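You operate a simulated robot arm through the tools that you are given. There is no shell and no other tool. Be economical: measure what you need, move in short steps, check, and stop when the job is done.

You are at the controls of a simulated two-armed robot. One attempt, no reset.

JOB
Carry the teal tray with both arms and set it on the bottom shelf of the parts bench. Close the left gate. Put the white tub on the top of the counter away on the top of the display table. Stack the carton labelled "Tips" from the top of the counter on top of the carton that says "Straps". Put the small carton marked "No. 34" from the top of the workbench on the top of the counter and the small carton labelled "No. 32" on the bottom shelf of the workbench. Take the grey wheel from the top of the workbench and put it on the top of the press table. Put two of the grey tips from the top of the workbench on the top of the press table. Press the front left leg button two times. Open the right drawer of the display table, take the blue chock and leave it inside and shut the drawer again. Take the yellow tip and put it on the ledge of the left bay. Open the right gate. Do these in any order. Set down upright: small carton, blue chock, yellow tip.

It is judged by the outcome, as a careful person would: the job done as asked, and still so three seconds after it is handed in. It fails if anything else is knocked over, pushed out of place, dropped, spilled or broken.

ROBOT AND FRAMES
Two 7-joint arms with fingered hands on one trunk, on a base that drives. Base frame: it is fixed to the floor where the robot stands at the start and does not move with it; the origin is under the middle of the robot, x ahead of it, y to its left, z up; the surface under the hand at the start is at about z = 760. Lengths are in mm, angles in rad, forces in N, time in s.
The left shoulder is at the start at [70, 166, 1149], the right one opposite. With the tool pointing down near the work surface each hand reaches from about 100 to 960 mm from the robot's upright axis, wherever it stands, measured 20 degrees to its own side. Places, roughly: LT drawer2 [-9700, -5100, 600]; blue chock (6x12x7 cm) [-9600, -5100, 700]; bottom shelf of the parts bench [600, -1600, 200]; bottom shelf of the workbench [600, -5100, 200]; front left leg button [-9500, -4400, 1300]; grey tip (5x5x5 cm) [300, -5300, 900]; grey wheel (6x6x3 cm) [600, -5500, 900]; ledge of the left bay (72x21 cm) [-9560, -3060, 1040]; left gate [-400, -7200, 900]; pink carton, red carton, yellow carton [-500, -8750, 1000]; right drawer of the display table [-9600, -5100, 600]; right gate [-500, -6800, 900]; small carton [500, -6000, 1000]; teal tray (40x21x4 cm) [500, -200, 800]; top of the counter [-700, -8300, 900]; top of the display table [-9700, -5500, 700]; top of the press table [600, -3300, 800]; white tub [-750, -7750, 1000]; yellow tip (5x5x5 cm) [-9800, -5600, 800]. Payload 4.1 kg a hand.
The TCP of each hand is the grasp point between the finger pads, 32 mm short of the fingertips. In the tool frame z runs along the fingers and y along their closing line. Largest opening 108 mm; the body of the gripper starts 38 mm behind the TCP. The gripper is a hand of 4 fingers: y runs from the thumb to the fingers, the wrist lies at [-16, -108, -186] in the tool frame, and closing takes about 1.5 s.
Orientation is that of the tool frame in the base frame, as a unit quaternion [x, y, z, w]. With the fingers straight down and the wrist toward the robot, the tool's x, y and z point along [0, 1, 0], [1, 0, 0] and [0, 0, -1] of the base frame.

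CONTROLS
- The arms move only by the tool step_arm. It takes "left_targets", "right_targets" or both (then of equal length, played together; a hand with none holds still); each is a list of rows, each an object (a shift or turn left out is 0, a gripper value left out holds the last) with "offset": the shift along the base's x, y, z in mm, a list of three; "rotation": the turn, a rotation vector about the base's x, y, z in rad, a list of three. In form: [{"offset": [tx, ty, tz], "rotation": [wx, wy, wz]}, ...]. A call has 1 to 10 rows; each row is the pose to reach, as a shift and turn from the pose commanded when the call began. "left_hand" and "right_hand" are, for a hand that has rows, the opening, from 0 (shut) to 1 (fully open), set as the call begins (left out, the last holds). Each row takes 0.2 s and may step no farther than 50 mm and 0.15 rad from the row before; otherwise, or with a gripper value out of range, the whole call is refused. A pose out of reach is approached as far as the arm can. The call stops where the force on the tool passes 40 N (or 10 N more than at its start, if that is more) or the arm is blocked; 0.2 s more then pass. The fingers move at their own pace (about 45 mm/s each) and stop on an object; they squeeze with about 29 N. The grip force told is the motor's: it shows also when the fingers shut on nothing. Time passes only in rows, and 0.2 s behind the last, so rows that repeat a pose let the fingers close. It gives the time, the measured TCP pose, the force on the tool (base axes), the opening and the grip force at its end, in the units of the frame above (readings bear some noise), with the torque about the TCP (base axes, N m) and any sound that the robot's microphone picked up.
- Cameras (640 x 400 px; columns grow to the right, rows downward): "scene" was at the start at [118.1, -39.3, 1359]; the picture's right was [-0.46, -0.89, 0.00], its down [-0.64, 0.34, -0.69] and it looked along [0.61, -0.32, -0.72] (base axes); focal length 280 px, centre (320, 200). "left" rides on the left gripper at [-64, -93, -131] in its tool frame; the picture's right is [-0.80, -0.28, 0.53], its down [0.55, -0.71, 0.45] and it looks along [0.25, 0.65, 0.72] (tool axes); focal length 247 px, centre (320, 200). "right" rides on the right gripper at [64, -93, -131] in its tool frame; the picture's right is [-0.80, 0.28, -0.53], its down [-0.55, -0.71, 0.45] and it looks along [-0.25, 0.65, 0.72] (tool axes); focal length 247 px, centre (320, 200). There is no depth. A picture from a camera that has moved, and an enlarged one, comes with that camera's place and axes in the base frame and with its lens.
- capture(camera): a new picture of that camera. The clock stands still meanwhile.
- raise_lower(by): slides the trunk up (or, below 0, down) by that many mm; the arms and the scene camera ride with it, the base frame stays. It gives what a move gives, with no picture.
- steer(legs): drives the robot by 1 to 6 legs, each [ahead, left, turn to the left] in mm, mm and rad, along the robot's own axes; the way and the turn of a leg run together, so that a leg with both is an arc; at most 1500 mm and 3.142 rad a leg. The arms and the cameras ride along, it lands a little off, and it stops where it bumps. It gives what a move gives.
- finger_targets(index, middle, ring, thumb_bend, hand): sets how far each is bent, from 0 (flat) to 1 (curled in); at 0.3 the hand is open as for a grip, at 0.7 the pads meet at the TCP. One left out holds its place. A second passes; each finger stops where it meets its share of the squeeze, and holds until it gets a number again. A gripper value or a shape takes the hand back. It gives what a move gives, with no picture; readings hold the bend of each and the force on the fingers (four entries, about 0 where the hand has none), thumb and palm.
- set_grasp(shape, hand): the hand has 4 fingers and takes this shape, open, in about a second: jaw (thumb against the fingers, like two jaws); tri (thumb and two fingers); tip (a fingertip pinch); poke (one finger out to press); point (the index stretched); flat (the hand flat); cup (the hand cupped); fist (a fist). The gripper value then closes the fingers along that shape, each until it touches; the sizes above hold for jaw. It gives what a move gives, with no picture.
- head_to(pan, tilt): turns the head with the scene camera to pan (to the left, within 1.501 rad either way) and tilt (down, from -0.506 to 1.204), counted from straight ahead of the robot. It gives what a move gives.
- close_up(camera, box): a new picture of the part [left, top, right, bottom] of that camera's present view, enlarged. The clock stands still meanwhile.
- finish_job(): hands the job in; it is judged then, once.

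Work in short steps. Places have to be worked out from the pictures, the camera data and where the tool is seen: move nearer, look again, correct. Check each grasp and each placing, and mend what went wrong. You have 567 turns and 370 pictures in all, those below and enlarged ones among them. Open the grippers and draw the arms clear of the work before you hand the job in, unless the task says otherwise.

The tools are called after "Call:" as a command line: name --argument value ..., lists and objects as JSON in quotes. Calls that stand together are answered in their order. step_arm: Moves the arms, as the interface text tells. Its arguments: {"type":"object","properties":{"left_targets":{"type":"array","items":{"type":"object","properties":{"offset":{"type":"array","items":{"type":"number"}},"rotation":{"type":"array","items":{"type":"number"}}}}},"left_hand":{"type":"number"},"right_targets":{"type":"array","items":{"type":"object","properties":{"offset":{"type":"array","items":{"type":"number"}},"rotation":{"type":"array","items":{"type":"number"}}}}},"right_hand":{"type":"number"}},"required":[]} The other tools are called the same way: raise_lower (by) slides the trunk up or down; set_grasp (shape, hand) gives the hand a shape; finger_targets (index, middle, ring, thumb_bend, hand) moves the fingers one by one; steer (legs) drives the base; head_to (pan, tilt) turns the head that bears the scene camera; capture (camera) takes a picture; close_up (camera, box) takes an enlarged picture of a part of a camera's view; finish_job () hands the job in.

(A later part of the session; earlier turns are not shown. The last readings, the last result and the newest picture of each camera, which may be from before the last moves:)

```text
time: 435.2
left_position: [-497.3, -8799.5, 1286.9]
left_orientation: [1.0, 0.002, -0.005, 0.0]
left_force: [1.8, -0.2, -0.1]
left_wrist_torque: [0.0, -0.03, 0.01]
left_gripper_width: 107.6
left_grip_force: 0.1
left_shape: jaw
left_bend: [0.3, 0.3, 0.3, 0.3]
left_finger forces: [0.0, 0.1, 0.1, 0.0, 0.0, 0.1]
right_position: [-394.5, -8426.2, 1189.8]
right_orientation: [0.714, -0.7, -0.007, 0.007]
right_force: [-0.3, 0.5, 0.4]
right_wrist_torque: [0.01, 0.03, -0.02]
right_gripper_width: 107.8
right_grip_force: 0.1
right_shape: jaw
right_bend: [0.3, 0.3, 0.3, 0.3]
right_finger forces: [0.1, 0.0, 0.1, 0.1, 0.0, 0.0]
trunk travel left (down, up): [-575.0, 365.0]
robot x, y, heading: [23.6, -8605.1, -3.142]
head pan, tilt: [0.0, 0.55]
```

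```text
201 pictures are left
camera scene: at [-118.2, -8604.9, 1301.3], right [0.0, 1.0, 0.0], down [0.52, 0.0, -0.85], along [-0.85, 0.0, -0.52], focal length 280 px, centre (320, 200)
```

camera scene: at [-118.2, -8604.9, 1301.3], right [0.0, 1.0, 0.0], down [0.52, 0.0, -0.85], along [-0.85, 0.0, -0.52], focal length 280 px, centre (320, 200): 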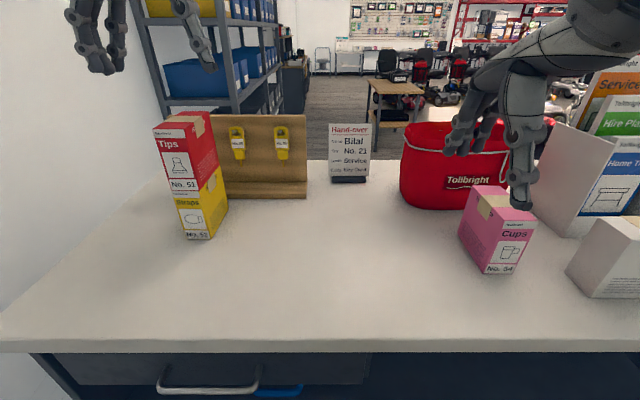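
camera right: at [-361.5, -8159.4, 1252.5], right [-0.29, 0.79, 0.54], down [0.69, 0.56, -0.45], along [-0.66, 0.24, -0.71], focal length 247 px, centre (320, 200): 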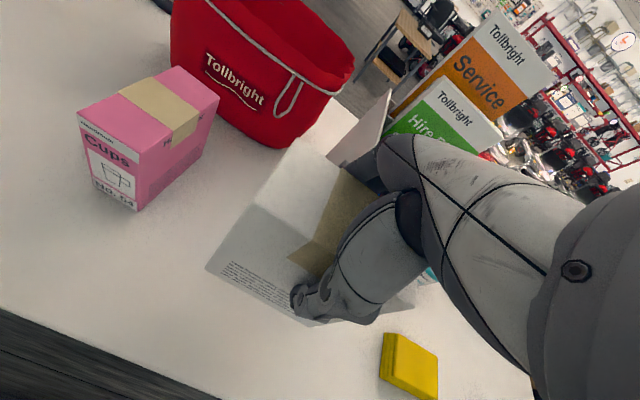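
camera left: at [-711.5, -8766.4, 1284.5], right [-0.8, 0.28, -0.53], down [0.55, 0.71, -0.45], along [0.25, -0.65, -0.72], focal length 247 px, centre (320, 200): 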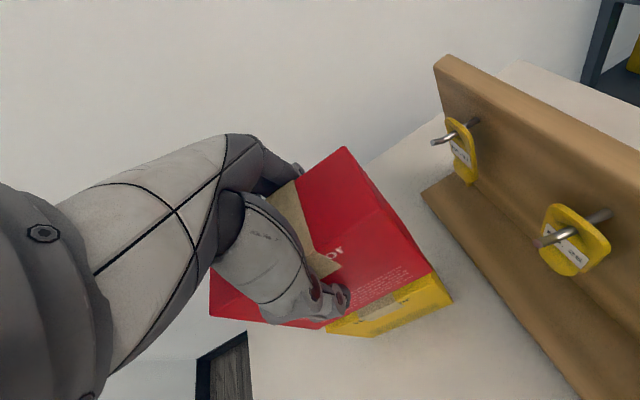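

Next the cane-rack gates. I back off and slide right to face the rack.

Call:
steer --legs '[[-220, 0, 0], [0, -800, 0], [0, -780, 0]]'

Call:
head_to --pan 0 --tilt 0.6

Call:
capture --camera "scene"

```text
time: 444.5
left_position: [-276.8, -7213.6, 1285.7]
left_orientation: [1.0, -0.004, -0.004, -0.001]
left_force: [-0.8, -0.1, -1.1]
left_wrist_torque: [0.0, 0.02, -0.01]
left_gripper_width: 107.8
left_grip_force: 0.2
left_shape: jaw
left_bend: [0.3, 0.3, 0.3, 0.3]
left_finger forces: [0.0, 0.0, 0.0, 0.0, 0.0, 0.0]
right_position: [-168.8, -6843.4, 1189.3]
right_orientation: [0.709, -0.705, -0.007, 0.006]
right_force: [0.5, 0.2, 0.6]
right_wrist_torque: [0.0, -0.02, -0.04]
right_gripper_width: 107.9
right_grip_force: 0.0
right_shape: jaw
right_bend: [0.3, 0.3, 0.3, 0.3]
right_finger forces: [0.0, 0.1, 0.0, 0.0, 0.1, 0.0]
trunk travel left (down, up): [-575.0, 365.0]
robot x, y, heading: [254.7, -7026.0, 3.128]
head pan, tilt: [0.0, 0.55]
```

```text
time: 445.2
left_position: [-277.1, -7214.1, 1284.8]
left_orientation: [1.0, -0.004, -0.004, 0.0]
left_force: [-0.2, 0.2, 0.0]
left_wrist_torque: [0.0, 0.0, -0.02]
left_gripper_width: 107.7
left_grip_force: 0.0
left_shape: jaw
left_bend: [0.3, 0.3, 0.3, 0.3]
left_finger forces: [0.0, 0.0, 0.0, 0.1, 0.0, 0.0]
right_position: [-170.2, -6842.8, 1189.4]
right_orientation: [0.71, -0.705, -0.006, 0.007]
right_force: [0.3, 0.8, -0.1]
right_wrist_torque: [-0.01, -0.01, -0.02]
right_gripper_width: 108.1
right_grip_force: 0.0
right_shape: jaw
right_bend: [0.3, 0.3, 0.3, 0.3]
right_finger forces: [0.0, 0.0, 0.1, 0.1, 0.0, 0.0]
trunk travel left (down, up): [-575.0, 365.0]
robot x, y, heading: [251.6, -7023.7, 3.129]
head pan, tilt: [0.0, 0.6]
```

```text
200 pictures are left
camera scene: at [107.8, -7024.6, 1296.5], right [0.01, 1.0, 0.0], down [0.56, -0.01, -0.83], along [-0.83, 0.01, -0.56], focal length 280 px, centre (320, 200)
```

scene: 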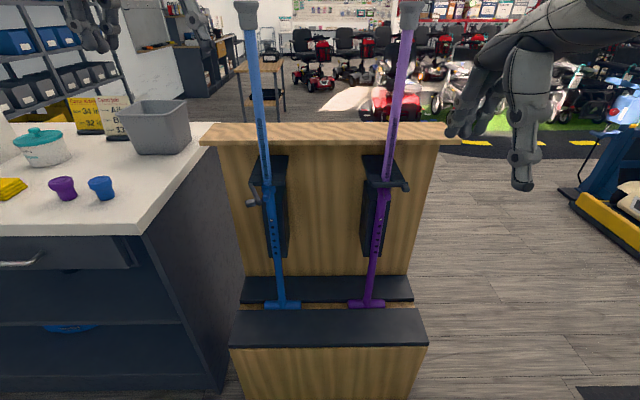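

Call:
close_up --camera "scene" --box '[220, 120, 440, 270]'

```text
2.67 times, centred on (330, 195) of scene
camera zoom: at [107.8, -7024.6, 1296.5], right [0.01, 1.0, 0.0], down [0.56, -0.01, -0.83], along [-0.83, 0.01, -0.56], focal length 748 px, centre (293, 213)
```

zoom: 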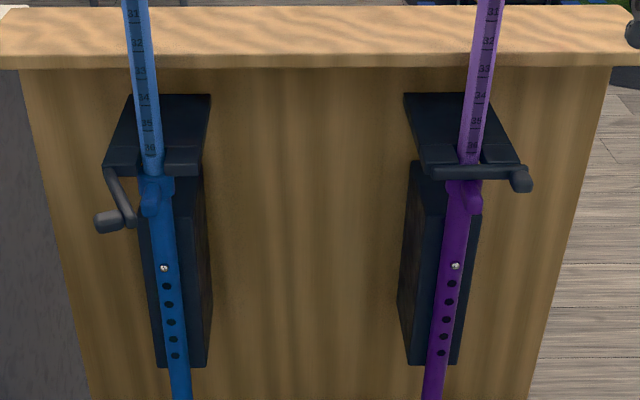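

Both gates hinge at the left of their notch with a vertical axis: the right one is closed (bar across the purple cane, knob at its right end ≈[-531,-6781]); the left one is swung open toward me (tip ≈[-470,-7169]). I move closer, and set the left hand to poke with yaw 0 and the right hand with yaw +90.

Call:
step_arm --left_targets '[{"offset": [10, 0, 0], "rotation": [0, 0, -0.15]}, {"offset": [20, 0, 0], "rotation": [0, 0, -0.3]}, {"offset": [30, 0, 0], "rotation": [0, 0, -0.45]}, {"offset": [40, 0, 0], "rotation": [0, 0, -0.6]}, {"offset": [50, -10, 0], "rotation": [0, 0, -0.75]}, {"offset": [60, -20, 0], "rotation": [0, 0, -0.9]}, {"offset": [70, -30, 0], "rotation": [0, 0, -1.05]}, {"offset": [80, -40, 0], "rotation": [0, 0, -1.2]}, {"offset": [90, -50, 0], "rotation": [0, 0, -1.35]}, {"offset": [100, -60, 0], "rotation": [0, 0, -1.5]}]' --right_targets '[{"offset": [0, 5, -10], "rotation": [0, 0, 0.15]}, {"offset": [0, 10, -20], "rotation": [0, 0, 0.3]}, {"offset": [0, 15, -30], "rotation": [0, 0, 0.45]}, {"offset": [0, 20, -40], "rotation": [0, 0, 0.6]}, {"offset": [0, 25, -50], "rotation": [0, 0, 0.75]}, {"offset": [0, 30, -60], "rotation": [0, 0, 0.9]}, {"offset": [0, 35, -60], "rotation": [0, 0, 1.05]}, {"offset": [0, 40, -60], "rotation": [0, 0, 1.2]}, {"offset": [0, 45, -60], "rotation": [0, 0, 1.35]}, {"offset": [0, 50, -60], "rotation": [0, 0, 1.5]}]'

Call:
set_grasp --hand "left" --shape "poke"

Call:
steer --legs '[[150, 0, 0.013]]'

Call:
head_to --pan 0.1 --tilt 0.6

Call:
capture --camera "scene"

```text
time: 447.4
left_position: [-176.8, -7275.5, 1284.7]
left_orientation: [0.728, -0.686, -0.003, -0.002]
left_force: [1.1, -1.3, 0.4]
left_wrist_torque: [0.03, 0.01, -0.03]
left_gripper_width: 107.9
left_grip_force: 0.0
left_shape: jaw
left_bend: [0.3, 0.3, 0.3, 0.3]
left_finger forces: [0.0, 0.0, 0.0, 0.0, 0.0, 0.0]
right_position: [-168.1, -6793.9, 1130.0]
right_orientation: [1.0, -0.03, 0.0, 0.009]
right_force: [0.5, 0.0, -0.1]
right_wrist_torque: [0.01, -0.02, 0.0]
right_gripper_width: 107.8
right_grip_force: 0.1
right_shape: jaw
right_bend: [0.3, 0.3, 0.3, 0.3]
right_finger forces: [0.1, 0.0, 0.1, 0.1, 0.1, 0.1]
trunk travel left (down, up): [-575.0, 365.0]
robot x, y, heading: [250.8, -7020.8, 3.13]
head pan, tilt: [0.0, 0.6]
```

```text
time: 448.3
left_position: [-176.7, -7274.0, 1285.8]
left_orientation: [0.729, -0.684, -0.004, -0.003]
left_force: [-0.4, -0.7, 0.1]
left_wrist_torque: [0.0, 0.04, -0.02]
left_gripper_width: 0.0
left_grip_force: 0.0
left_shape: poke
left_bend: [0.7, 0.7, 0.99, 1.0]
left_finger forces: [0.1, 0.1, 0.0, 0.0, 0.0, 0.1]
right_position: [-169.3, -6793.2, 1130.6]
right_orientation: [0.999, -0.032, 0.0, 0.01]
right_force: [0.4, -0.2, 0.3]
right_wrist_torque: [0.0, 0.01, -0.01]
right_gripper_width: 107.9
right_grip_force: 0.0
right_shape: jaw
right_bend: [0.3, 0.3, 0.3, 0.3]
right_finger forces: [0.0, 0.1, 0.1, 0.0, 0.1, 0.1]
trunk travel left (down, up): [-575.0, 365.0]
robot x, y, heading: [251.4, -7027.9, 3.132]
head pan, tilt: [0.0, 0.6]
```

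```text
time: 449.6
left_position: [-324.1, -7278.2, 1285.5]
left_orientation: [0.733, -0.68, -0.003, -0.003]
left_force: [-0.2, 0.3, 0.4]
left_wrist_torque: [0.01, -0.01, 0.0]
left_gripper_width: 0.0
left_grip_force: 0.0
left_shape: poke
left_bend: [0.7, 0.7, 0.99, 1.0]
left_finger forces: [0.0, 0.0, 0.1, 0.1, 0.0, 0.0]
right_position: [-322.5, -6797.8, 1130.1]
right_orientation: [1.0, -0.026, 0.0, 0.009]
right_force: [-0.2, 0.6, -0.1]
right_wrist_torque: [0.05, -0.04, -0.04]
right_gripper_width: 107.9
right_grip_force: 0.0
right_shape: jaw
right_bend: [0.3, 0.3, 0.3, 0.3]
right_finger forces: [0.0, 0.0, 0.0, 0.0, 0.1, 0.1]
trunk travel left (down, up): [-575.0, 365.0]
robot x, y, heading: [96.4, -7018.8, -3.137]
head pan, tilt: [0.0, 0.6]
```

```text
time: 450.3
left_position: [-324.5, -7279.3, 1285.1]
left_orientation: [0.733, -0.68, -0.003, -0.003]
left_force: [-1.1, 0.1, -0.3]
left_wrist_torque: [-0.05, -0.02, 0.01]
left_gripper_width: 0.0
left_grip_force: 0.1
left_shape: poke
left_bend: [0.7, 0.7, 0.99, 1.0]
left_finger forces: [0.0, 0.1, 0.0, 0.1, 0.0, 0.0]
right_position: [-323.1, -6798.9, 1128.8]
right_orientation: [1.0, -0.026, 0.0, 0.01]
right_force: [0.2, 0.4, 0.5]
right_wrist_torque: [0.02, 0.01, 0.0]
right_gripper_width: 107.8
right_grip_force: 0.0
right_shape: jaw
right_bend: [0.3, 0.3, 0.3, 0.3]
right_finger forces: [0.1, 0.0, 0.0, 0.0, 0.0, 0.1]
trunk travel left (down, up): [-575.0, 365.0]
robot x, y, heading: [96.3, -7022.8, -3.14]
head pan, tilt: [0.099, 0.6]
```

```text
198 pictures are left
camera scene: at [-43.3, -7034.8, 1296.4], right [-0.1, 0.99, 0.0], down [0.56, 0.06, -0.82], along [-0.82, -0.08, -0.57], focal length 280 px, centre (320, 200)
```

scene: 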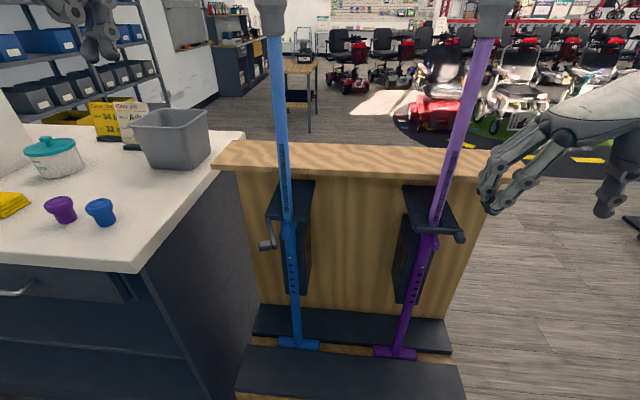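

Call:
close_up --camera "scene" --box '[390, 170, 480, 260]'

Call:
close_up --camera "scene" --box '[245, 170, 335, 260]'

Call:
capture --camera "right"

Call:
capture --camera "left"

```text
4.44 times, centred on (435, 215) of scene
camera zoom: at [-43.3, -7034.8, 1296.4], right [-0.1, 0.99, 0.0], down [0.56, 0.06, -0.82], along [-0.82, -0.08, -0.57], focal length 1247 px, centre (-191, 133)
```

zoom: 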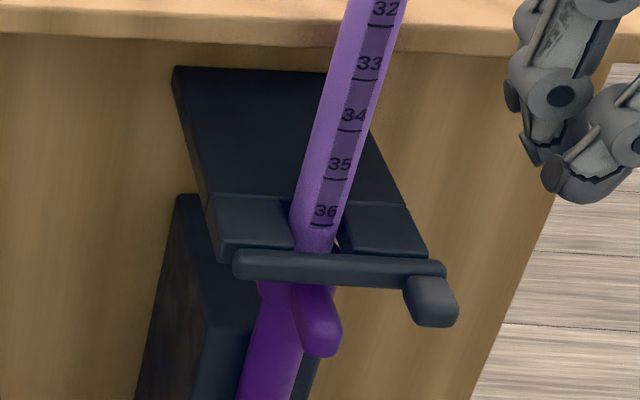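

```text
4.44 times, centred on (290, 215) of scene
camera zoom: at [-43.3, -7034.8, 1296.4], right [-0.1, 0.99, 0.0], down [0.56, 0.06, -0.82], along [-0.82, -0.08, -0.57], focal length 1247 px, centre (453, 133)
```

zoom: 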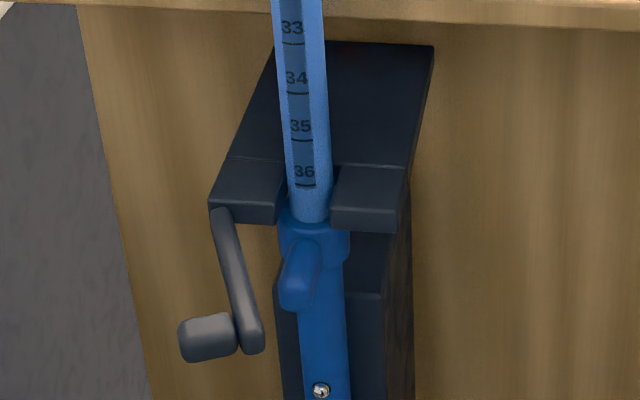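

```text
195 pictures are left
camera right: at [-255.7, -6705.6, 1259.2], right [-0.81, -0.23, 0.54], down [-0.51, 0.72, -0.46], along [-0.28, -0.65, -0.71], focal length 247 px, centre (320, 200)
```

right: 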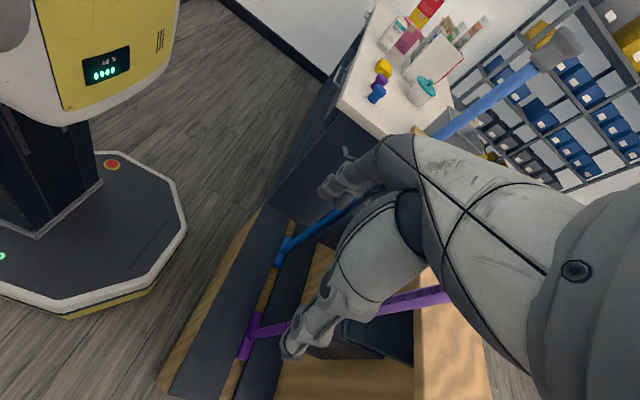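

```text
194 pictures are left
camera left: at [-237.0, -7207.6, 1417.0], right [0.22, 0.82, -0.53], down [0.75, -0.49, -0.45], along [-0.63, -0.29, -0.72], focal length 247 px, centre (320, 200)
```

left: 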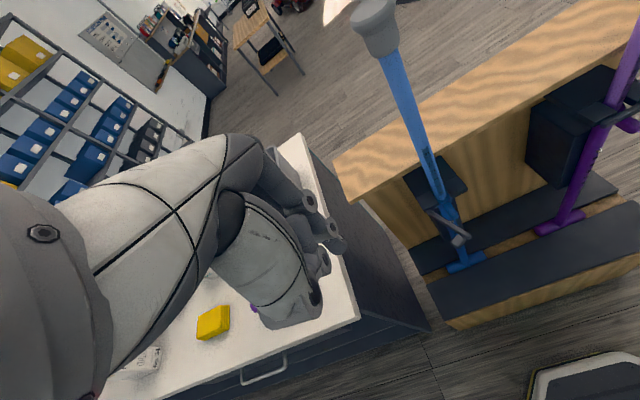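

Triangulating gives the gates at z≈940: left hinge ≈[-486,-7187], tip ≈[-405,-7155]; right bar from ≈[-480,-6889] to ≈[-486,-6803] with its knob at ≈[-463,-6811]. I lower the left hand beside the open left gate.

Call:
step_arm --left_targets '[{"offset": [0, 0, -45]}, {"offset": [0, 0, -90]}, {"offset": [-5, 0, -135]}, {"offset": [-15, 5, -180]}, {"offset": [-30, 10, -225]}, {"offset": [-50, 15, -265]}, {"offset": [-75, 20, -300]}, {"offset": [-100, 25, -328]}]'

Call:
capture --camera "scene"

Call:
capture --camera "left"

```text
time: 452.1
left_position: [-424.7, -7254.0, 956.9]
left_orientation: [0.733, -0.68, -0.004, -0.003]
left_force: [0.8, -0.6, -0.6]
left_wrist_torque: [0.01, 0.01, -0.01]
left_gripper_width: 0.0
left_grip_force: 0.1
left_shape: poke
left_bend: [0.7, 0.7, 0.99, 1.0]
left_finger forces: [0.0, 0.1, 0.0, 0.0, 0.0, 0.0]
right_position: [-322.7, -6798.7, 1129.7]
right_orientation: [1.0, -0.025, 0.0, 0.01]
right_force: [-0.4, 0.6, -0.2]
right_wrist_torque: [0.01, -0.02, -0.02]
right_gripper_width: 108.1
right_grip_force: 0.1
right_shape: jaw
right_bend: [0.3, 0.3, 0.3, 0.3]
right_finger forces: [0.0, 0.1, 0.1, 0.0, 0.0, 0.0]
trunk travel left (down, up): [-575.0, 365.0]
robot x, y, heading: [99.2, -7022.1, -3.14]
head pan, tilt: [0.099, 0.6]
```

```text
193 pictures are left
camera scene: at [-43.7, -7034.8, 1296.4], right [-0.1, 0.99, 0.0], down [0.56, 0.06, -0.82], along [-0.82, -0.08, -0.57], focal length 280 px, centre (320, 200)
```

scene: 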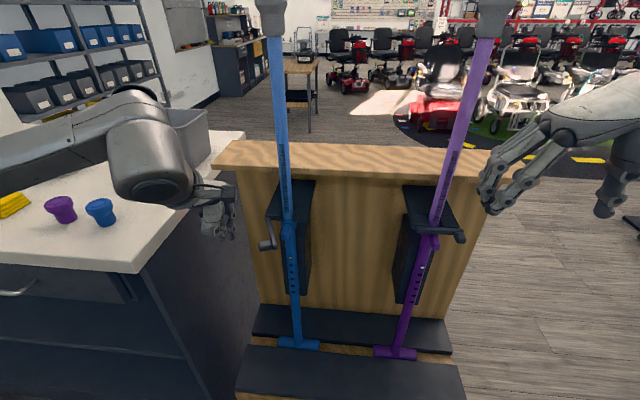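

```text
192 pictures are left
camera left: at [-336.9, -7182.5, 1088.9], right [0.22, 0.82, -0.53], down [0.74, -0.49, -0.45], along [-0.63, -0.29, -0.72], focal length 247 px, centre (320, 200)
```

left: 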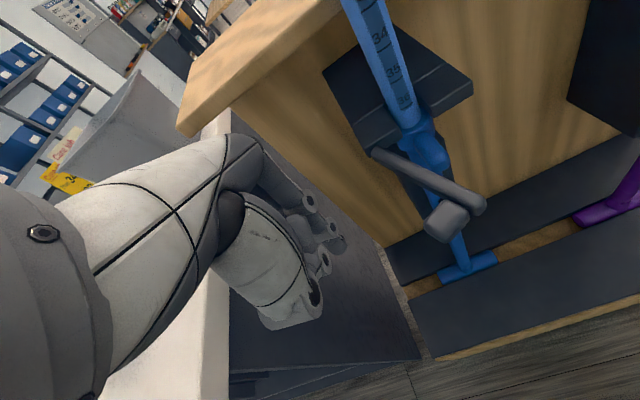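

The gate bar is seen at z≈940 as estimated. I push its near side toward +y, then swing it in along its arc.

Call:
step_arm --left_targets '[{"offset": [0, 35, 0]}, {"offset": [0, 60, 0]}, {"offset": [-3, 80, 0]}, {"offset": [-8, 100, 0]}, {"offset": [-15, 118, 0]}, {"offset": [-24, 133, 0]}]'

Call:
capture --camera "left"

Call:
close_up --camera "scene" --box '[220, 150, 350, 280]'

```text
time: 453.5
left_position: [-448.2, -7133.6, 957.1]
left_orientation: [0.739, -0.673, -0.001, 0.003]
left_force: [-1.9, -24.0, -1.8]
left_wrist_torque: [-0.58, 0.06, 0.17]
left_gripper_width: 0.1
left_grip_force: 0.0
left_shape: poke
left_bend: [0.7, 0.7, 0.99, 1.0]
left_finger forces: [23.3, 0.1, 0.0, 0.0, 0.0, 0.0]
right_position: [-323.2, -6800.1, 1129.8]
right_orientation: [1.0, -0.024, 0.0, 0.011]
right_force: [-0.2, 0.9, 0.1]
right_wrist_torque: [-0.08, 0.03, -0.04]
right_gripper_width: 107.8
right_grip_force: 0.1
right_shape: jaw
right_bend: [0.3, 0.3, 0.3, 0.3]
right_finger forces: [0.0, 0.1, 0.0, 0.1, 0.0, 0.0]
trunk travel left (down, up): [-575.0, 365.0]
robot x, y, heading: [98.7, -7023.9, -3.139]
head pan, tilt: [0.099, 0.6]
stopped in row 6 (left hand): the force on the tool passed its limit at 45 N (the readings are from after the stop); the commanded pose is now the measured one
```

```text
191 pictures are left
camera left: at [-361.2, -7058.1, 1088.9], right [0.2, 0.82, -0.54], down [0.75, -0.48, -0.45], along [-0.63, -0.31, -0.71], focal length 247 px, centre (320, 200)
```

left: 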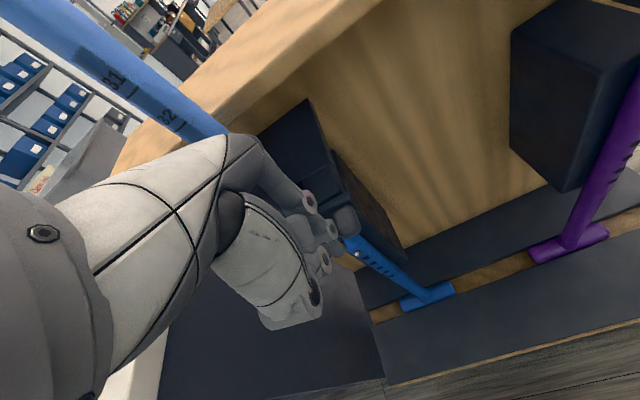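

```text
3.08 times, centred on (285, 215) of scene
camera zoom: at [-42.6, -7035.4, 1296.4], right [-0.1, 0.99, 0.0], down [0.56, 0.06, -0.83], along [-0.82, -0.09, -0.56], focal length 863 px, centre (428, 154)
```

zoom: 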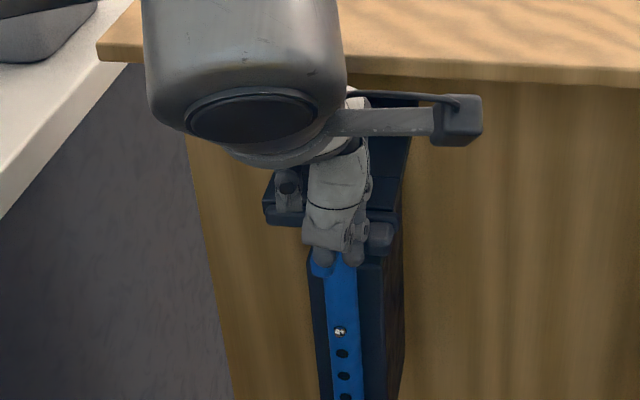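

The bar has swung nearly closed. I ease off in y and push it home in -x.

Call:
step_arm --left_targets '[{"offset": [2, -6, 0]}, {"offset": [-6, -4, 0]}, {"offset": [-14, -2, 0]}, {"offset": [-20, 0, 0]}, {"offset": [-24, 0, 0]}]'

Call:
step_arm --left_targets '[{"offset": [20, 0, 0]}, {"offset": [50, -10, 0]}, {"offset": [90, -25, 10]}, {"offset": [130, -35, 30]}]'

Call:
close_up --camera "scene" --box '[220, 150, 350, 280]'

Call:
capture --camera "left"

```text
time: 454.5
left_position: [-455.6, -7133.6, 959.2]
left_orientation: [0.737, -0.676, 0.001, 0.0]
left_force: [25.6, -8.7, 9.6]
left_wrist_torque: [-0.21, 1.28, 0.32]
left_gripper_width: 0.1
left_grip_force: 0.1
left_shape: poke
left_bend: [0.7, 0.7, 0.99, 1.0]
left_finger forces: [8.2, 24.8, 0.0, 0.0, 0.0, 0.0]
right_position: [-319.5, -6802.0, 1132.9]
right_orientation: [1.0, -0.023, -0.002, 0.01]
right_force: [0.6, -0.3, 0.0]
right_wrist_torque: [0.0, -0.03, -0.02]
right_gripper_width: 107.7
right_grip_force: 0.1
right_shape: jaw
right_bend: [0.3, 0.3, 0.3, 0.3]
right_finger forces: [0.1, 0.1, 0.1, 0.1, 0.0, 0.0]
trunk travel left (down, up): [-575.0, 365.0]
robot x, y, heading: [100.8, -7024.2, -3.132]
head pan, tilt: [0.099, 0.6]
stopped in row 4 (left hand): the force on the tool passed its limit at 46 N (the readings are from after the stop); the commanded pose is now the measured one
```

```text
time: 455.5
left_position: [-328.5, -7166.4, 987.9]
left_orientation: [0.737, -0.676, 0.001, 0.001]
left_force: [0.8, 0.6, -0.5]
left_wrist_torque: [-0.03, 0.01, 0.03]
left_gripper_width: 0.3
left_grip_force: 0.0
left_shape: poke
left_bend: [0.7, 0.7, 0.99, 1.0]
left_finger forces: [0.1, 0.0, 0.1, 0.1, 0.1, 0.0]
right_position: [-322.2, -6799.1, 1131.0]
right_orientation: [1.0, -0.024, -0.001, 0.009]
right_force: [-0.2, 0.4, 0.5]
right_wrist_torque: [-0.03, -0.02, -0.02]
right_gripper_width: 107.7
right_grip_force: 0.0
right_shape: jaw
right_bend: [0.3, 0.3, 0.3, 0.3]
right_finger forces: [0.1, 0.1, 0.0, 0.0, 0.0, 0.0]
trunk travel left (down, up): [-575.0, 365.0]
robot x, y, heading: [100.2, -7024.9, -3.135]
head pan, tilt: [0.099, 0.6]
```

```text
3.08 times, centred on (285, 215) of scene
camera zoom: at [-40.7, -7035.3, 1296.7], right [-0.1, 0.99, 0.0], down [0.56, 0.06, -0.83], along [-0.82, -0.09, -0.56], focal length 863 px, centre (428, 154)
```

zoom: 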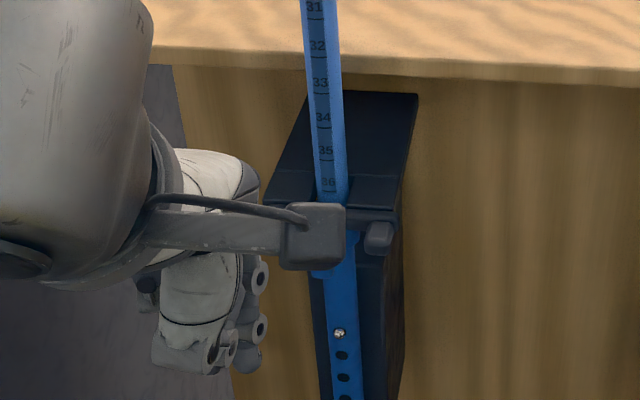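

```text
188 pictures are left
camera left: at [-242.7, -7092.6, 1118.7], right [0.21, 0.82, -0.53], down [0.75, -0.49, -0.44], along [-0.62, -0.31, -0.72], focal length 247 px, centre (320, 200)
```

left: 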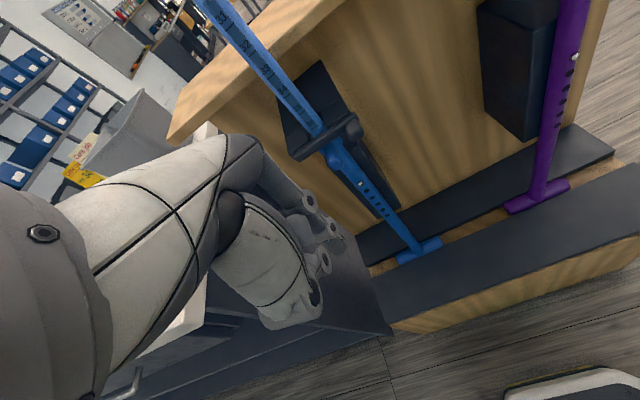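

Call:
close_up --camera "left" --box '[260, 60, 420, 220]'

```text
2.50 times, centred on (340, 140) of left
camera zoom: at [-242.7, -7092.6, 1118.7], right [0.21, 0.82, -0.53], down [0.75, -0.49, -0.44], along [-0.62, -0.31, -0.72], focal length 617 px, centre (270, 350)
```

zoom: 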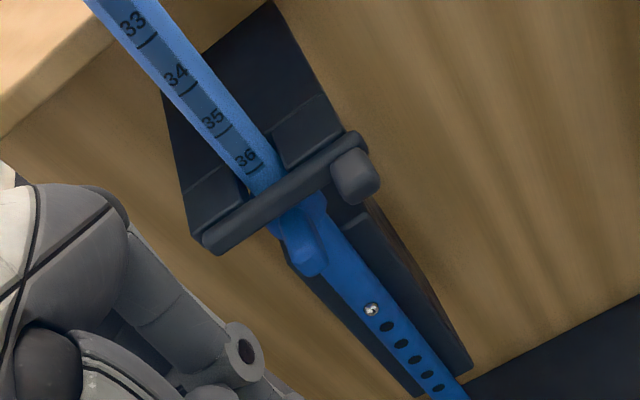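

Left gate is closed. For the right gate I put the right hand in poke shape with yaw 0 and place it at the knob's right side.

Call:
set_grasp --hand "right" --shape "poke"

Call:
step_arm --right_targets '[{"offset": [0, 8, 0], "rotation": [0, 0, -0.15]}, {"offset": [0, 16, 0], "rotation": [0, 0, -0.3]}, {"offset": [0, 24, 0], "rotation": [0, 0, -0.45]}, {"offset": [0, 32, 0], "rotation": [0, 0, -0.6]}, {"offset": [0, 40, 0], "rotation": [0, 0, -0.75]}, {"offset": [0, 48, 0], "rotation": [0, 0, -0.9]}, {"offset": [0, 56, 0], "rotation": [0, 0, -1.05]}, {"offset": [0, 60, 0], "rotation": [0, 0, -1.2]}, {"offset": [0, 60, 0], "rotation": [0, 0, -1.35]}, {"offset": [0, 60, 0], "rotation": [0, 0, -1.5]}]'

Call:
step_arm --right_targets '[{"offset": [-15, 0, -30]}, {"offset": [-35, 0, -65]}, {"offset": [-60, 0, -100]}, {"offset": [-85, 0, -135]}, {"offset": [-110, 0, -165]}, {"offset": [-124, 0, -180]}]'

Call:
capture --camera "scene"

Call:
capture --camera "right"

```text
time: 456.4
left_position: [-331.6, -7166.5, 987.3]
left_orientation: [0.738, -0.675, 0.002, -0.001]
left_force: [0.1, -0.6, 0.2]
left_wrist_torque: [-0.02, 0.0, 0.03]
left_gripper_width: 0.2
left_grip_force: 0.0
left_shape: poke
left_bend: [0.7, 0.7, 0.99, 1.0]
left_finger forces: [0.1, 0.0, 0.1, 0.1, 0.0, 0.0]
right_position: [-322.9, -6800.5, 1129.3]
right_orientation: [1.0, -0.023, -0.001, 0.01]
right_force: [0.9, -0.2, -1.2]
right_wrist_torque: [0.04, -0.01, 0.02]
right_gripper_width: 0.0
right_grip_force: 0.0
right_shape: poke
right_bend: [0.7, 0.7, 0.99, 1.0]
right_finger forces: [0.1, 0.0, 0.0, 0.1, 0.1, 0.0]
trunk travel left (down, up): [-575.0, 365.0]
robot x, y, heading: [95.7, -7025.5, -3.139]
head pan, tilt: [0.099, 0.6]
```

```text
time: 458.6
left_position: [-331.4, -7166.7, 987.0]
left_orientation: [0.738, -0.675, 0.002, 0.001]
left_force: [-1.3, 0.1, -0.6]
left_wrist_torque: [0.0, -0.02, 0.0]
left_gripper_width: 0.0
left_grip_force: 0.1
left_shape: poke
left_bend: [0.7, 0.7, 0.99, 1.0]
left_finger forces: [0.0, 0.0, 0.1, 0.0, 0.0, 0.0]
right_position: [-324.2, -6739.8, 1129.6]
right_orientation: [0.714, -0.7, -0.006, 0.007]
right_force: [0.2, -0.1, 0.4]
right_wrist_torque: [0.02, -0.01, 0.02]
right_gripper_width: 0.0
right_grip_force: 0.1
right_shape: poke
right_bend: [0.7, 0.7, 0.99, 1.0]
right_finger forces: [0.1, 0.0, 0.1, 0.1, 0.0, 0.1]
trunk travel left (down, up): [-575.0, 365.0]
robot x, y, heading: [103.5, -7024.8, -3.14]
head pan, tilt: [0.099, 0.6]
```

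```text
time: 460.0
left_position: [-331.2, -7167.7, 987.8]
left_orientation: [0.737, -0.676, 0.001, -0.001]
left_force: [0.3, 0.1, 0.1]
left_wrist_torque: [-0.02, 0.03, -0.01]
left_gripper_width: 0.0
left_grip_force: 0.1
left_shape: poke
left_bend: [0.7, 0.7, 0.99, 1.0]
left_finger forces: [0.0, 0.0, 0.1, 0.1, 0.0, 0.0]
right_position: [-446.9, -6739.4, 951.6]
right_orientation: [0.715, -0.699, -0.007, 0.007]
right_force: [-0.1, -0.4, 0.2]
right_wrist_torque: [-0.03, -0.01, -0.01]
right_gripper_width: 0.0
right_grip_force: 0.1
right_shape: poke
right_bend: [0.7, 0.7, 0.99, 1.0]
right_finger forces: [0.0, 0.0, 0.1, 0.0, 0.1, 0.1]
right hand out of reach, approached as far as the arm can: row 2
trunk travel left (down, up): [-575.0, 365.0]
robot x, y, heading: [100.4, -7021.8, -3.142]
head pan, tilt: [0.099, 0.6]
```

```text
186 pictures are left
camera scene: at [-41.6, -7036.3, 1296.6], right [-0.1, 0.99, 0.0], down [0.56, 0.06, -0.83], along [-0.82, -0.09, -0.56], focal length 280 px, centre (320, 200)
```

scene: 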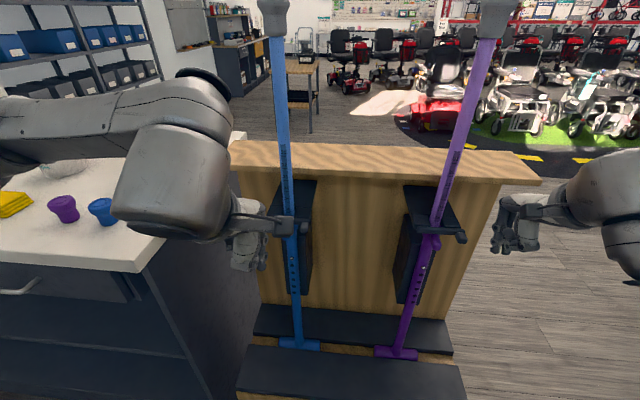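

```text
185 pictures are left
camera right: at [-351.7, -6801.3, 1080.1], right [-0.29, 0.79, 0.54], down [0.68, 0.57, -0.46], along [-0.67, 0.23, -0.71], focal length 247 px, centre (320, 200)
```

right: 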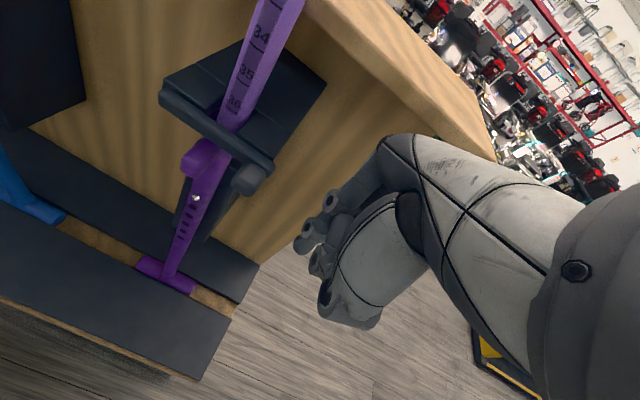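

The knob is at ≈[-458,-6811], finger to its right. I push toward -y, curving out toward me.

Call:
step_arm --right_targets '[{"offset": [-2, -25, 0]}, {"offset": [-2, -40, 0]}, {"offset": [-2, -50, 0]}, {"offset": [0, -60, 0]}, {"offset": [4, -70, 0]}, {"offset": [10, -80, 0]}]'

Call:
capture --camera "right"

```text
time: 461.1
left_position: [-329.2, -7162.9, 988.7]
left_orientation: [0.735, -0.678, 0.002, 0.001]
left_force: [0.2, -1.2, -0.5]
left_wrist_torque: [0.0, -0.01, -0.06]
left_gripper_width: 0.1
left_grip_force: 0.2
left_shape: poke
left_bend: [0.7, 0.7, 0.99, 1.0]
left_finger forces: [0.0, 0.0, 0.1, 0.0, 0.0, 0.0]
right_position: [-440.5, -6797.4, 949.0]
right_orientation: [0.711, -0.703, -0.008, 0.004]
right_force: [14.2, 24.2, 11.4]
right_wrist_torque: [0.01, -0.09, 0.28]
right_gripper_width: 0.0
right_grip_force: 0.0
right_shape: poke
right_bend: [0.7, 0.7, 0.99, 1.0]
right_finger forces: [37.0, 0.1, 0.0, 0.0, 0.1, 0.1]
trunk travel left (down, up): [-575.0, 365.0]
robot x, y, heading: [100.8, -7026.8, -3.144]
head pan, tilt: [0.099, 0.6]
stopped in row 5 (right hand): the force on the tool passed its limit at 44 N (the readings are from after the stop); the commanded pose is now the measured one
```

```text
184 pictures are left
camera right: at [-345.7, -6861.4, 1079.0], right [-0.28, 0.79, 0.54], down [0.69, 0.56, -0.46], along [-0.67, 0.24, -0.71], focal length 247 px, centre (320, 200)
```

right: 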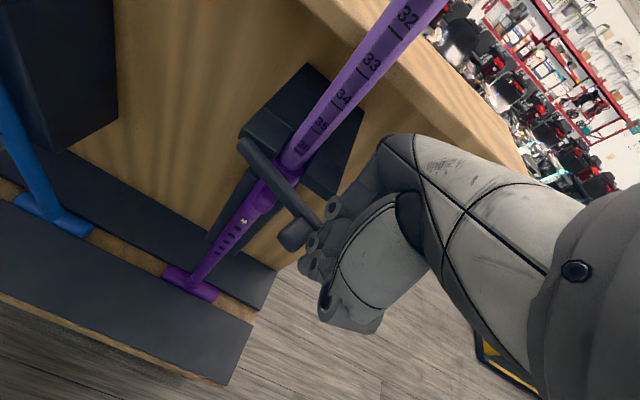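

It is opening (about 17° so far). I continue along the arc.

Call:
step_arm --right_targets '[{"offset": [6, -6, 0]}, {"offset": [14, -12, 0]}, {"offset": [23, -18, 0]}, {"offset": [30, -26, 0]}, {"offset": [35, -35, 0]}, {"offset": [40, -45, 0]}, {"offset": [43, -54, 0]}]'

Call:
capture --camera "right"

```text
time: 462.7
left_position: [-327.6, -7163.8, 989.3]
left_orientation: [0.736, -0.677, 0.0, 0.001]
left_force: [-0.4, 0.1, 0.8]
left_wrist_torque: [0.0, 0.0, 0.0]
left_gripper_width: 0.0
left_grip_force: 0.0
left_shape: poke
left_bend: [0.7, 0.7, 0.99, 1.0]
left_finger forces: [0.0, 0.1, 0.0, 0.1, 0.0, 0.0]
right_position: [-394.8, -6857.8, 951.6]
right_orientation: [0.714, -0.7, -0.007, 0.007]
right_force: [27.0, 8.5, 11.0]
right_wrist_torque: [0.17, -0.23, -0.02]
right_gripper_width: 0.2
right_grip_force: 0.1
right_shape: poke
right_bend: [0.7, 0.7, 0.99, 1.0]
right_finger forces: [34.0, 15.9, 0.0, 0.0, 0.0, 0.0]
trunk travel left (down, up): [-575.0, 365.0]
robot x, y, heading: [99.5, -7021.7, -3.136]
head pan, tilt: [0.099, 0.6]
```

```text
183 pictures are left
camera right: at [-300.2, -6919.1, 1079.9], right [-0.29, 0.79, 0.54], down [0.69, 0.56, -0.46], along [-0.67, 0.24, -0.7], focal length 247 px, centre (320, 200)
```

right: 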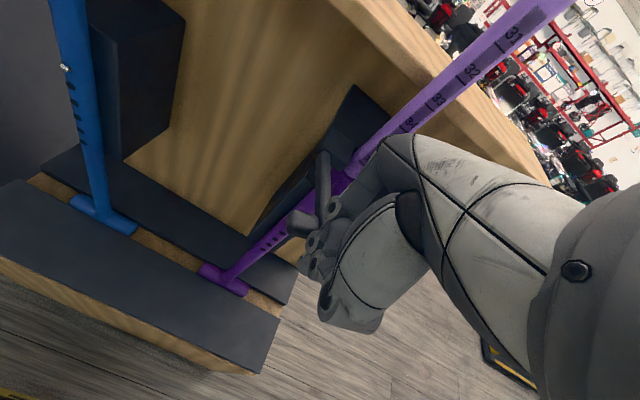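

The bar is at about 67° — like the left gate's original open position. I push a little further, then withdraw.

Call:
step_arm --right_targets '[{"offset": [3, -8, 0]}, {"offset": [5, -16, 0]}, {"offset": [6, -24, 0]}]'

Call:
capture --camera "right"

```text
time: 463.5
left_position: [-327.1, -7165.8, 989.2]
left_orientation: [0.737, -0.676, 0.0, 0.001]
left_force: [0.3, -0.4, 0.5]
left_wrist_torque: [0.02, 0.02, 0.02]
left_gripper_width: 0.0
left_grip_force: 0.1
left_shape: poke
left_bend: [0.7, 0.7, 0.99, 1.0]
left_finger forces: [0.1, 0.0, 0.1, 0.1, 0.0, 0.0]
right_position: [-390.8, -6882.3, 951.2]
right_orientation: [0.713, -0.701, -0.008, 0.006]
right_force: [20.7, 0.3, 9.6]
right_wrist_torque: [-0.06, -0.13, 0.01]
right_gripper_width: 0.0
right_grip_force: 0.0
right_shape: poke
right_bend: [0.7, 0.7, 0.99, 1.0]
right_finger forces: [25.6, 7.0, 0.0, 0.1, 0.0, 0.0]
trunk travel left (down, up): [-575.0, 365.0]
robot x, y, heading: [99.6, -7023.0, -3.135]
head pan, tilt: [0.099, 0.6]
```

```text
182 pictures are left
camera right: at [-296.4, -6944.0, 1080.0], right [-0.29, 0.79, 0.54], down [0.69, 0.56, -0.46], along [-0.67, 0.24, -0.7], focal length 247 px, centre (320, 200)
```

right: 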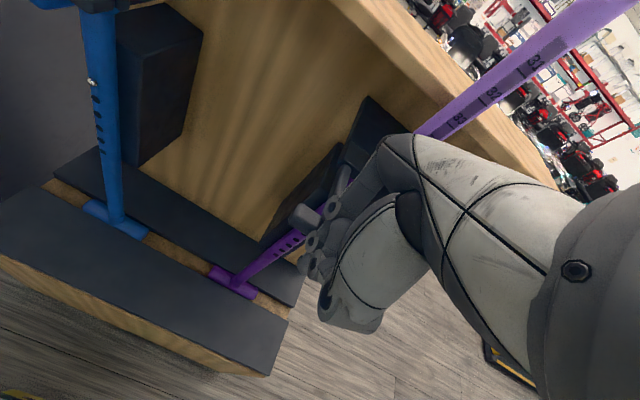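

Call:
step_arm --right_targets '[{"offset": [20, 10, 0]}, {"offset": [45, 30, 10]}, {"offset": [70, 60, 30]}, {"offset": [80, 90, 60]}, {"offset": [80, 110, 100]}]' --left_targets '[{"offset": [20, 0, 30]}, {"offset": [40, 0, 60]}, {"offset": [50, 0, 90]}, {"offset": [50, 0, 120]}, {"offset": [50, 0, 150]}]'

Call:
close_up --camera "scene" --box '[240, 140, 500, 300]'

```text
time: 464.7
left_position: [-279.4, -7164.1, 1138.4]
left_orientation: [0.737, -0.676, 0.001, 0.0]
left_force: [1.1, -0.3, -0.2]
left_wrist_torque: [0.02, 0.03, -0.02]
left_gripper_width: 0.0
left_grip_force: 0.1
left_shape: poke
left_bend: [0.7, 0.7, 0.99, 1.0]
left_finger forces: [0.0, 0.0, 0.0, 0.0, 0.0, 0.0]
right_position: [-357.8, -6764.5, 1076.6]
right_orientation: [0.714, -0.7, -0.007, 0.004]
right_force: [1.2, 0.7, 0.1]
right_wrist_torque: [-0.01, 0.03, 0.0]
right_gripper_width: 0.2
right_grip_force: 0.1
right_shape: poke
right_bend: [0.7, 0.7, 0.99, 1.0]
right_finger forces: [0.1, 0.0, 0.1, 0.1, 0.1, 0.0]
right hand out of reach, approached as far as the arm can: row 1, 2, 3, 4, 5
trunk travel left (down, up): [-575.0, 365.0]
robot x, y, heading: [100.4, -7025.4, -3.139]
head pan, tilt: [0.099, 0.6]
```

```text
2.46 times, centred on (370, 220) of scene
camera zoom: at [-39.8, -7034.6, 1296.7], right [-0.1, 0.99, 0.0], down [0.56, 0.06, -0.83], along [-0.82, -0.08, -0.56], focal length 690 px, centre (197, 151)
```

zoom: 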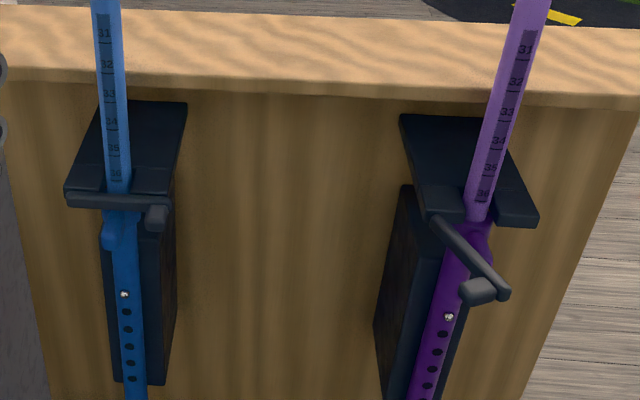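

Left gate closed, right gate open at its stop. Now the white tub: I move along the counter to look at it closely.

Call:
steer --legs '[[-80, 0, 0], [0, 780, 0]]'

Call:
head_to --pan 0 --tilt 0.55

Call:
capture --camera "scene"

Call:
close_up --camera "scene" --box '[220, 120, 420, 240]'

```text
time: 469.6
left_position: [-200.0, -7932.8, 1136.0]
left_orientation: [0.735, -0.678, 0.002, -0.002]
left_force: [0.5, 0.5, -1.0]
left_wrist_torque: [-0.02, 0.02, -0.03]
left_gripper_width: 0.1
left_grip_force: 0.1
left_shape: poke
left_bend: [0.7, 0.7, 0.99, 1.0]
left_finger forces: [0.0, 0.0, 0.1, 0.0, 0.0, 0.1]
right_position: [-277.4, -7531.9, 1075.8]
right_orientation: [0.712, -0.702, -0.006, 0.002]
right_force: [0.2, 1.1, -0.1]
right_wrist_torque: [0.0, 0.04, -0.04]
right_gripper_width: 0.0
right_grip_force: 0.0
right_shape: poke
right_bend: [0.7, 0.7, 0.99, 1.0]
right_finger forces: [0.0, 0.0, 0.0, 0.1, 0.0, 0.0]
trunk travel left (down, up): [-575.0, 365.0]
robot x, y, heading: [177.0, -7788.8, -3.145]
head pan, tilt: [0.099, 0.6]
```

```text
time: 470.2
left_position: [-199.9, -7933.2, 1137.0]
left_orientation: [0.736, -0.677, 0.002, 0.0]
left_force: [-0.6, 0.6, -0.3]
left_wrist_torque: [-0.02, -0.02, 0.04]
left_gripper_width: 0.0
left_grip_force: 0.0
left_shape: poke
left_bend: [0.7, 0.7, 0.99, 1.0]
left_finger forces: [0.0, 0.0, 0.0, 0.1, 0.1, 0.1]
right_position: [-279.0, -7532.8, 1075.8]
right_orientation: [0.713, -0.701, -0.005, 0.003]
right_force: [0.5, 0.0, 0.4]
right_wrist_torque: [0.01, -0.02, 0.0]
right_gripper_width: 0.1
right_grip_force: 0.2
right_shape: poke
right_bend: [0.7, 0.7, 0.99, 1.0]
right_finger forces: [0.0, 0.0, 0.1, 0.1, 0.0, 0.1]
trunk travel left (down, up): [-575.0, 365.0]
robot x, y, heading: [184.5, -7794.7, -3.143]
head pan, tilt: [0.0, 0.55]
```

```text
180 pictures are left
camera scene: at [38.0, -7794.4, 1301.0], right [0.0, 1.0, 0.0], down [0.52, 0.0, -0.85], along [-0.85, 0.0, -0.52], focal length 280 px, centre (320, 200)
```

scene: 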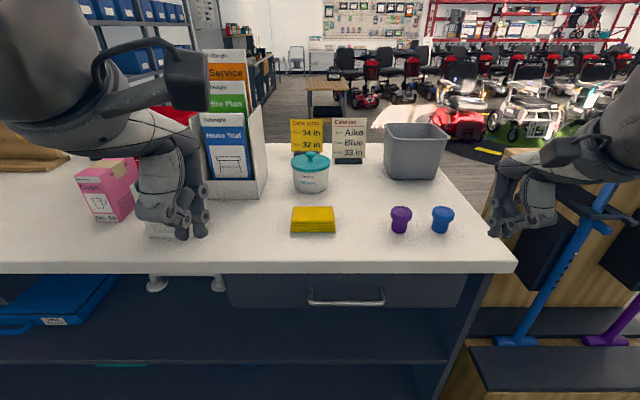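

```text
3.20 times, centred on (320, 180) of scene
camera zoom: at [38.0, -7794.4, 1301.0], right [0.0, 1.0, 0.0], down [0.52, 0.0, -0.85], along [-0.85, 0.0, -0.52], focal length 898 px, centre (320, 264)
```

zoom: 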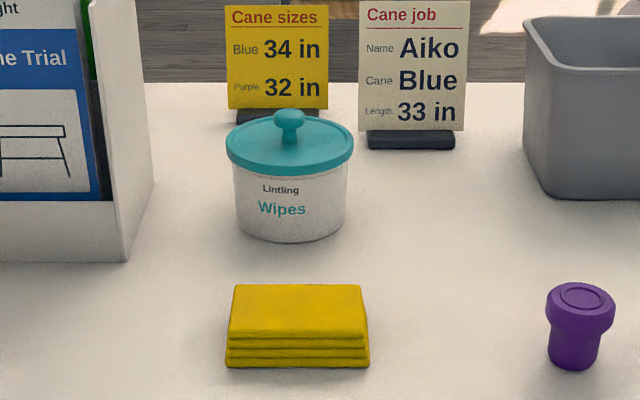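

The tub (lid Ø≈105, too wide for one hand round it) has a knob. I'll test lifting it gently by the knob with the right hand. First I position and open the hand.

Call:
set_grasp --hand "right" --shape "jaw"

Call:
step_arm --left_targets '[{"offset": [30, -10, 20]}, {"offset": [60, -20, 40]}, {"offset": [90, -30, 60]}]' --right_targets '[{"offset": [0, -20, 25]}, {"offset": [0, -40, 50]}, {"offset": [0, -60, 75]}]' --right_hand 0.7

Call:
steer --legs '[[190, 210, -0.003]]'

Call:
capture --camera "scene"

Call:
capture --camera "right"

```text
time: 471.1
left_position: [-200.3, -7933.2, 1137.2]
left_orientation: [0.735, -0.678, 0.002, -0.001]
left_force: [0.4, -0.3, 0.2]
left_wrist_torque: [0.0, 0.01, -0.01]
left_gripper_width: 0.1
left_grip_force: 0.0
left_shape: poke
left_bend: [0.7, 0.7, 0.99, 1.0]
left_finger forces: [0.1, 0.0, 0.0, 0.1, 0.0, 0.0]
right_position: [-278.4, -7533.2, 1074.4]
right_orientation: [0.713, -0.701, -0.006, 0.003]
right_force: [1.1, -0.3, 0.2]
right_wrist_torque: [0.03, 0.03, 0.04]
right_gripper_width: 107.6
right_grip_force: 0.0
right_shape: jaw
right_bend: [0.3, 0.3, 0.3, 0.3]
right_finger forces: [0.0, 0.0, 0.0, 0.0, 0.0, 0.0]
trunk travel left (down, up): [-575.0, 365.0]
robot x, y, heading: [182.1, -7792.0, -3.143]
head pan, tilt: [0.0, 0.55]
```

```text
time: 471.9
left_position: [-107.4, -7964.6, 1196.6]
left_orientation: [0.735, -0.678, 0.001, -0.001]
left_force: [0.5, -0.4, 0.6]
left_wrist_torque: [-0.02, 0.04, 0.0]
left_gripper_width: 0.1
left_grip_force: 0.1
left_shape: poke
left_bend: [0.7, 0.7, 0.99, 1.0]
left_finger forces: [0.0, 0.1, 0.0, 0.0, 0.0, 0.0]
right_position: [-274.4, -7595.2, 1152.1]
right_orientation: [0.712, -0.703, -0.008, 0.004]
right_force: [-0.7, 0.2, -0.9]
right_wrist_torque: [0.03, 0.05, 0.01]
right_gripper_width: 76.0
right_grip_force: 0.0
right_shape: jaw
right_bend: [0.27, 0.37, 0.35, 0.61]
right_finger forces: [0.0, 0.1, 0.1, 0.1, 0.0, 0.0]
trunk travel left (down, up): [-575.0, 365.0]
robot x, y, heading: [180.3, -7791.0, -3.142]
head pan, tilt: [0.0, 0.55]
```

```text
time: 473.9
left_position: [-300.3, -8173.4, 1195.7]
left_orientation: [0.735, -0.678, 0.002, 0.0]
left_force: [-0.1, 0.5, 0.3]
left_wrist_torque: [-0.01, 0.01, 0.02]
left_gripper_width: 0.1
left_grip_force: 0.1
left_shape: poke
left_bend: [0.7, 0.7, 0.99, 1.0]
left_finger forces: [0.1, 0.0, 0.0, 0.0, 0.0, 0.1]
right_position: [-468.4, -7801.8, 1151.6]
right_orientation: [0.712, -0.702, -0.005, 0.003]
right_force: [-0.1, -0.4, 0.5]
right_wrist_torque: [-0.01, -0.05, 0.02]
right_gripper_width: 75.9
right_grip_force: 0.0
right_shape: jaw
right_bend: [0.27, 0.37, 0.35, 0.61]
right_finger forces: [0.0, 0.0, 0.0, 0.0, 0.0, 0.1]
trunk travel left (down, up): [-575.0, 365.0]
robot x, y, heading: [-8.9, -8001.7, 3.144]
head pan, tilt: [0.0, 0.55]
```

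```text
178 pictures are left
camera scene: at [-152.9, -8004.7, 1301.0], right [0.0, 1.0, 0.0], down [0.52, 0.0, -0.85], along [-0.85, 0.0, -0.52], focal length 280 px, centre (320, 200)
```

scene: 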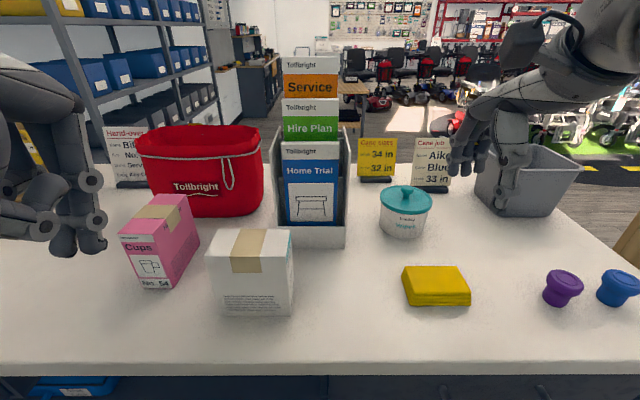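

```text
177 pictures are left
camera right: at [-373.7, -7864.8, 1280.8], right [-0.29, 0.79, 0.54], down [0.69, 0.56, -0.46], along [-0.66, 0.24, -0.71], focal length 247 px, centre (320, 200)
```

right: 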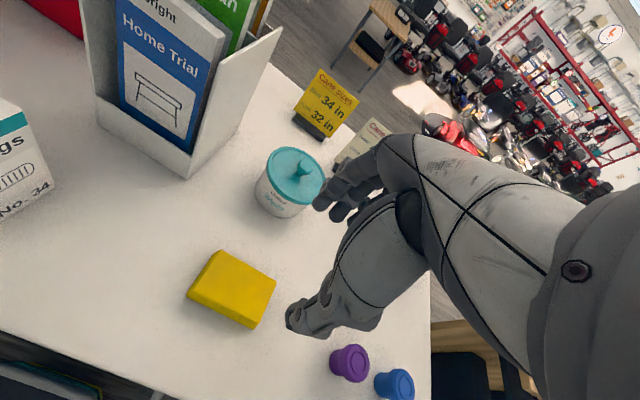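

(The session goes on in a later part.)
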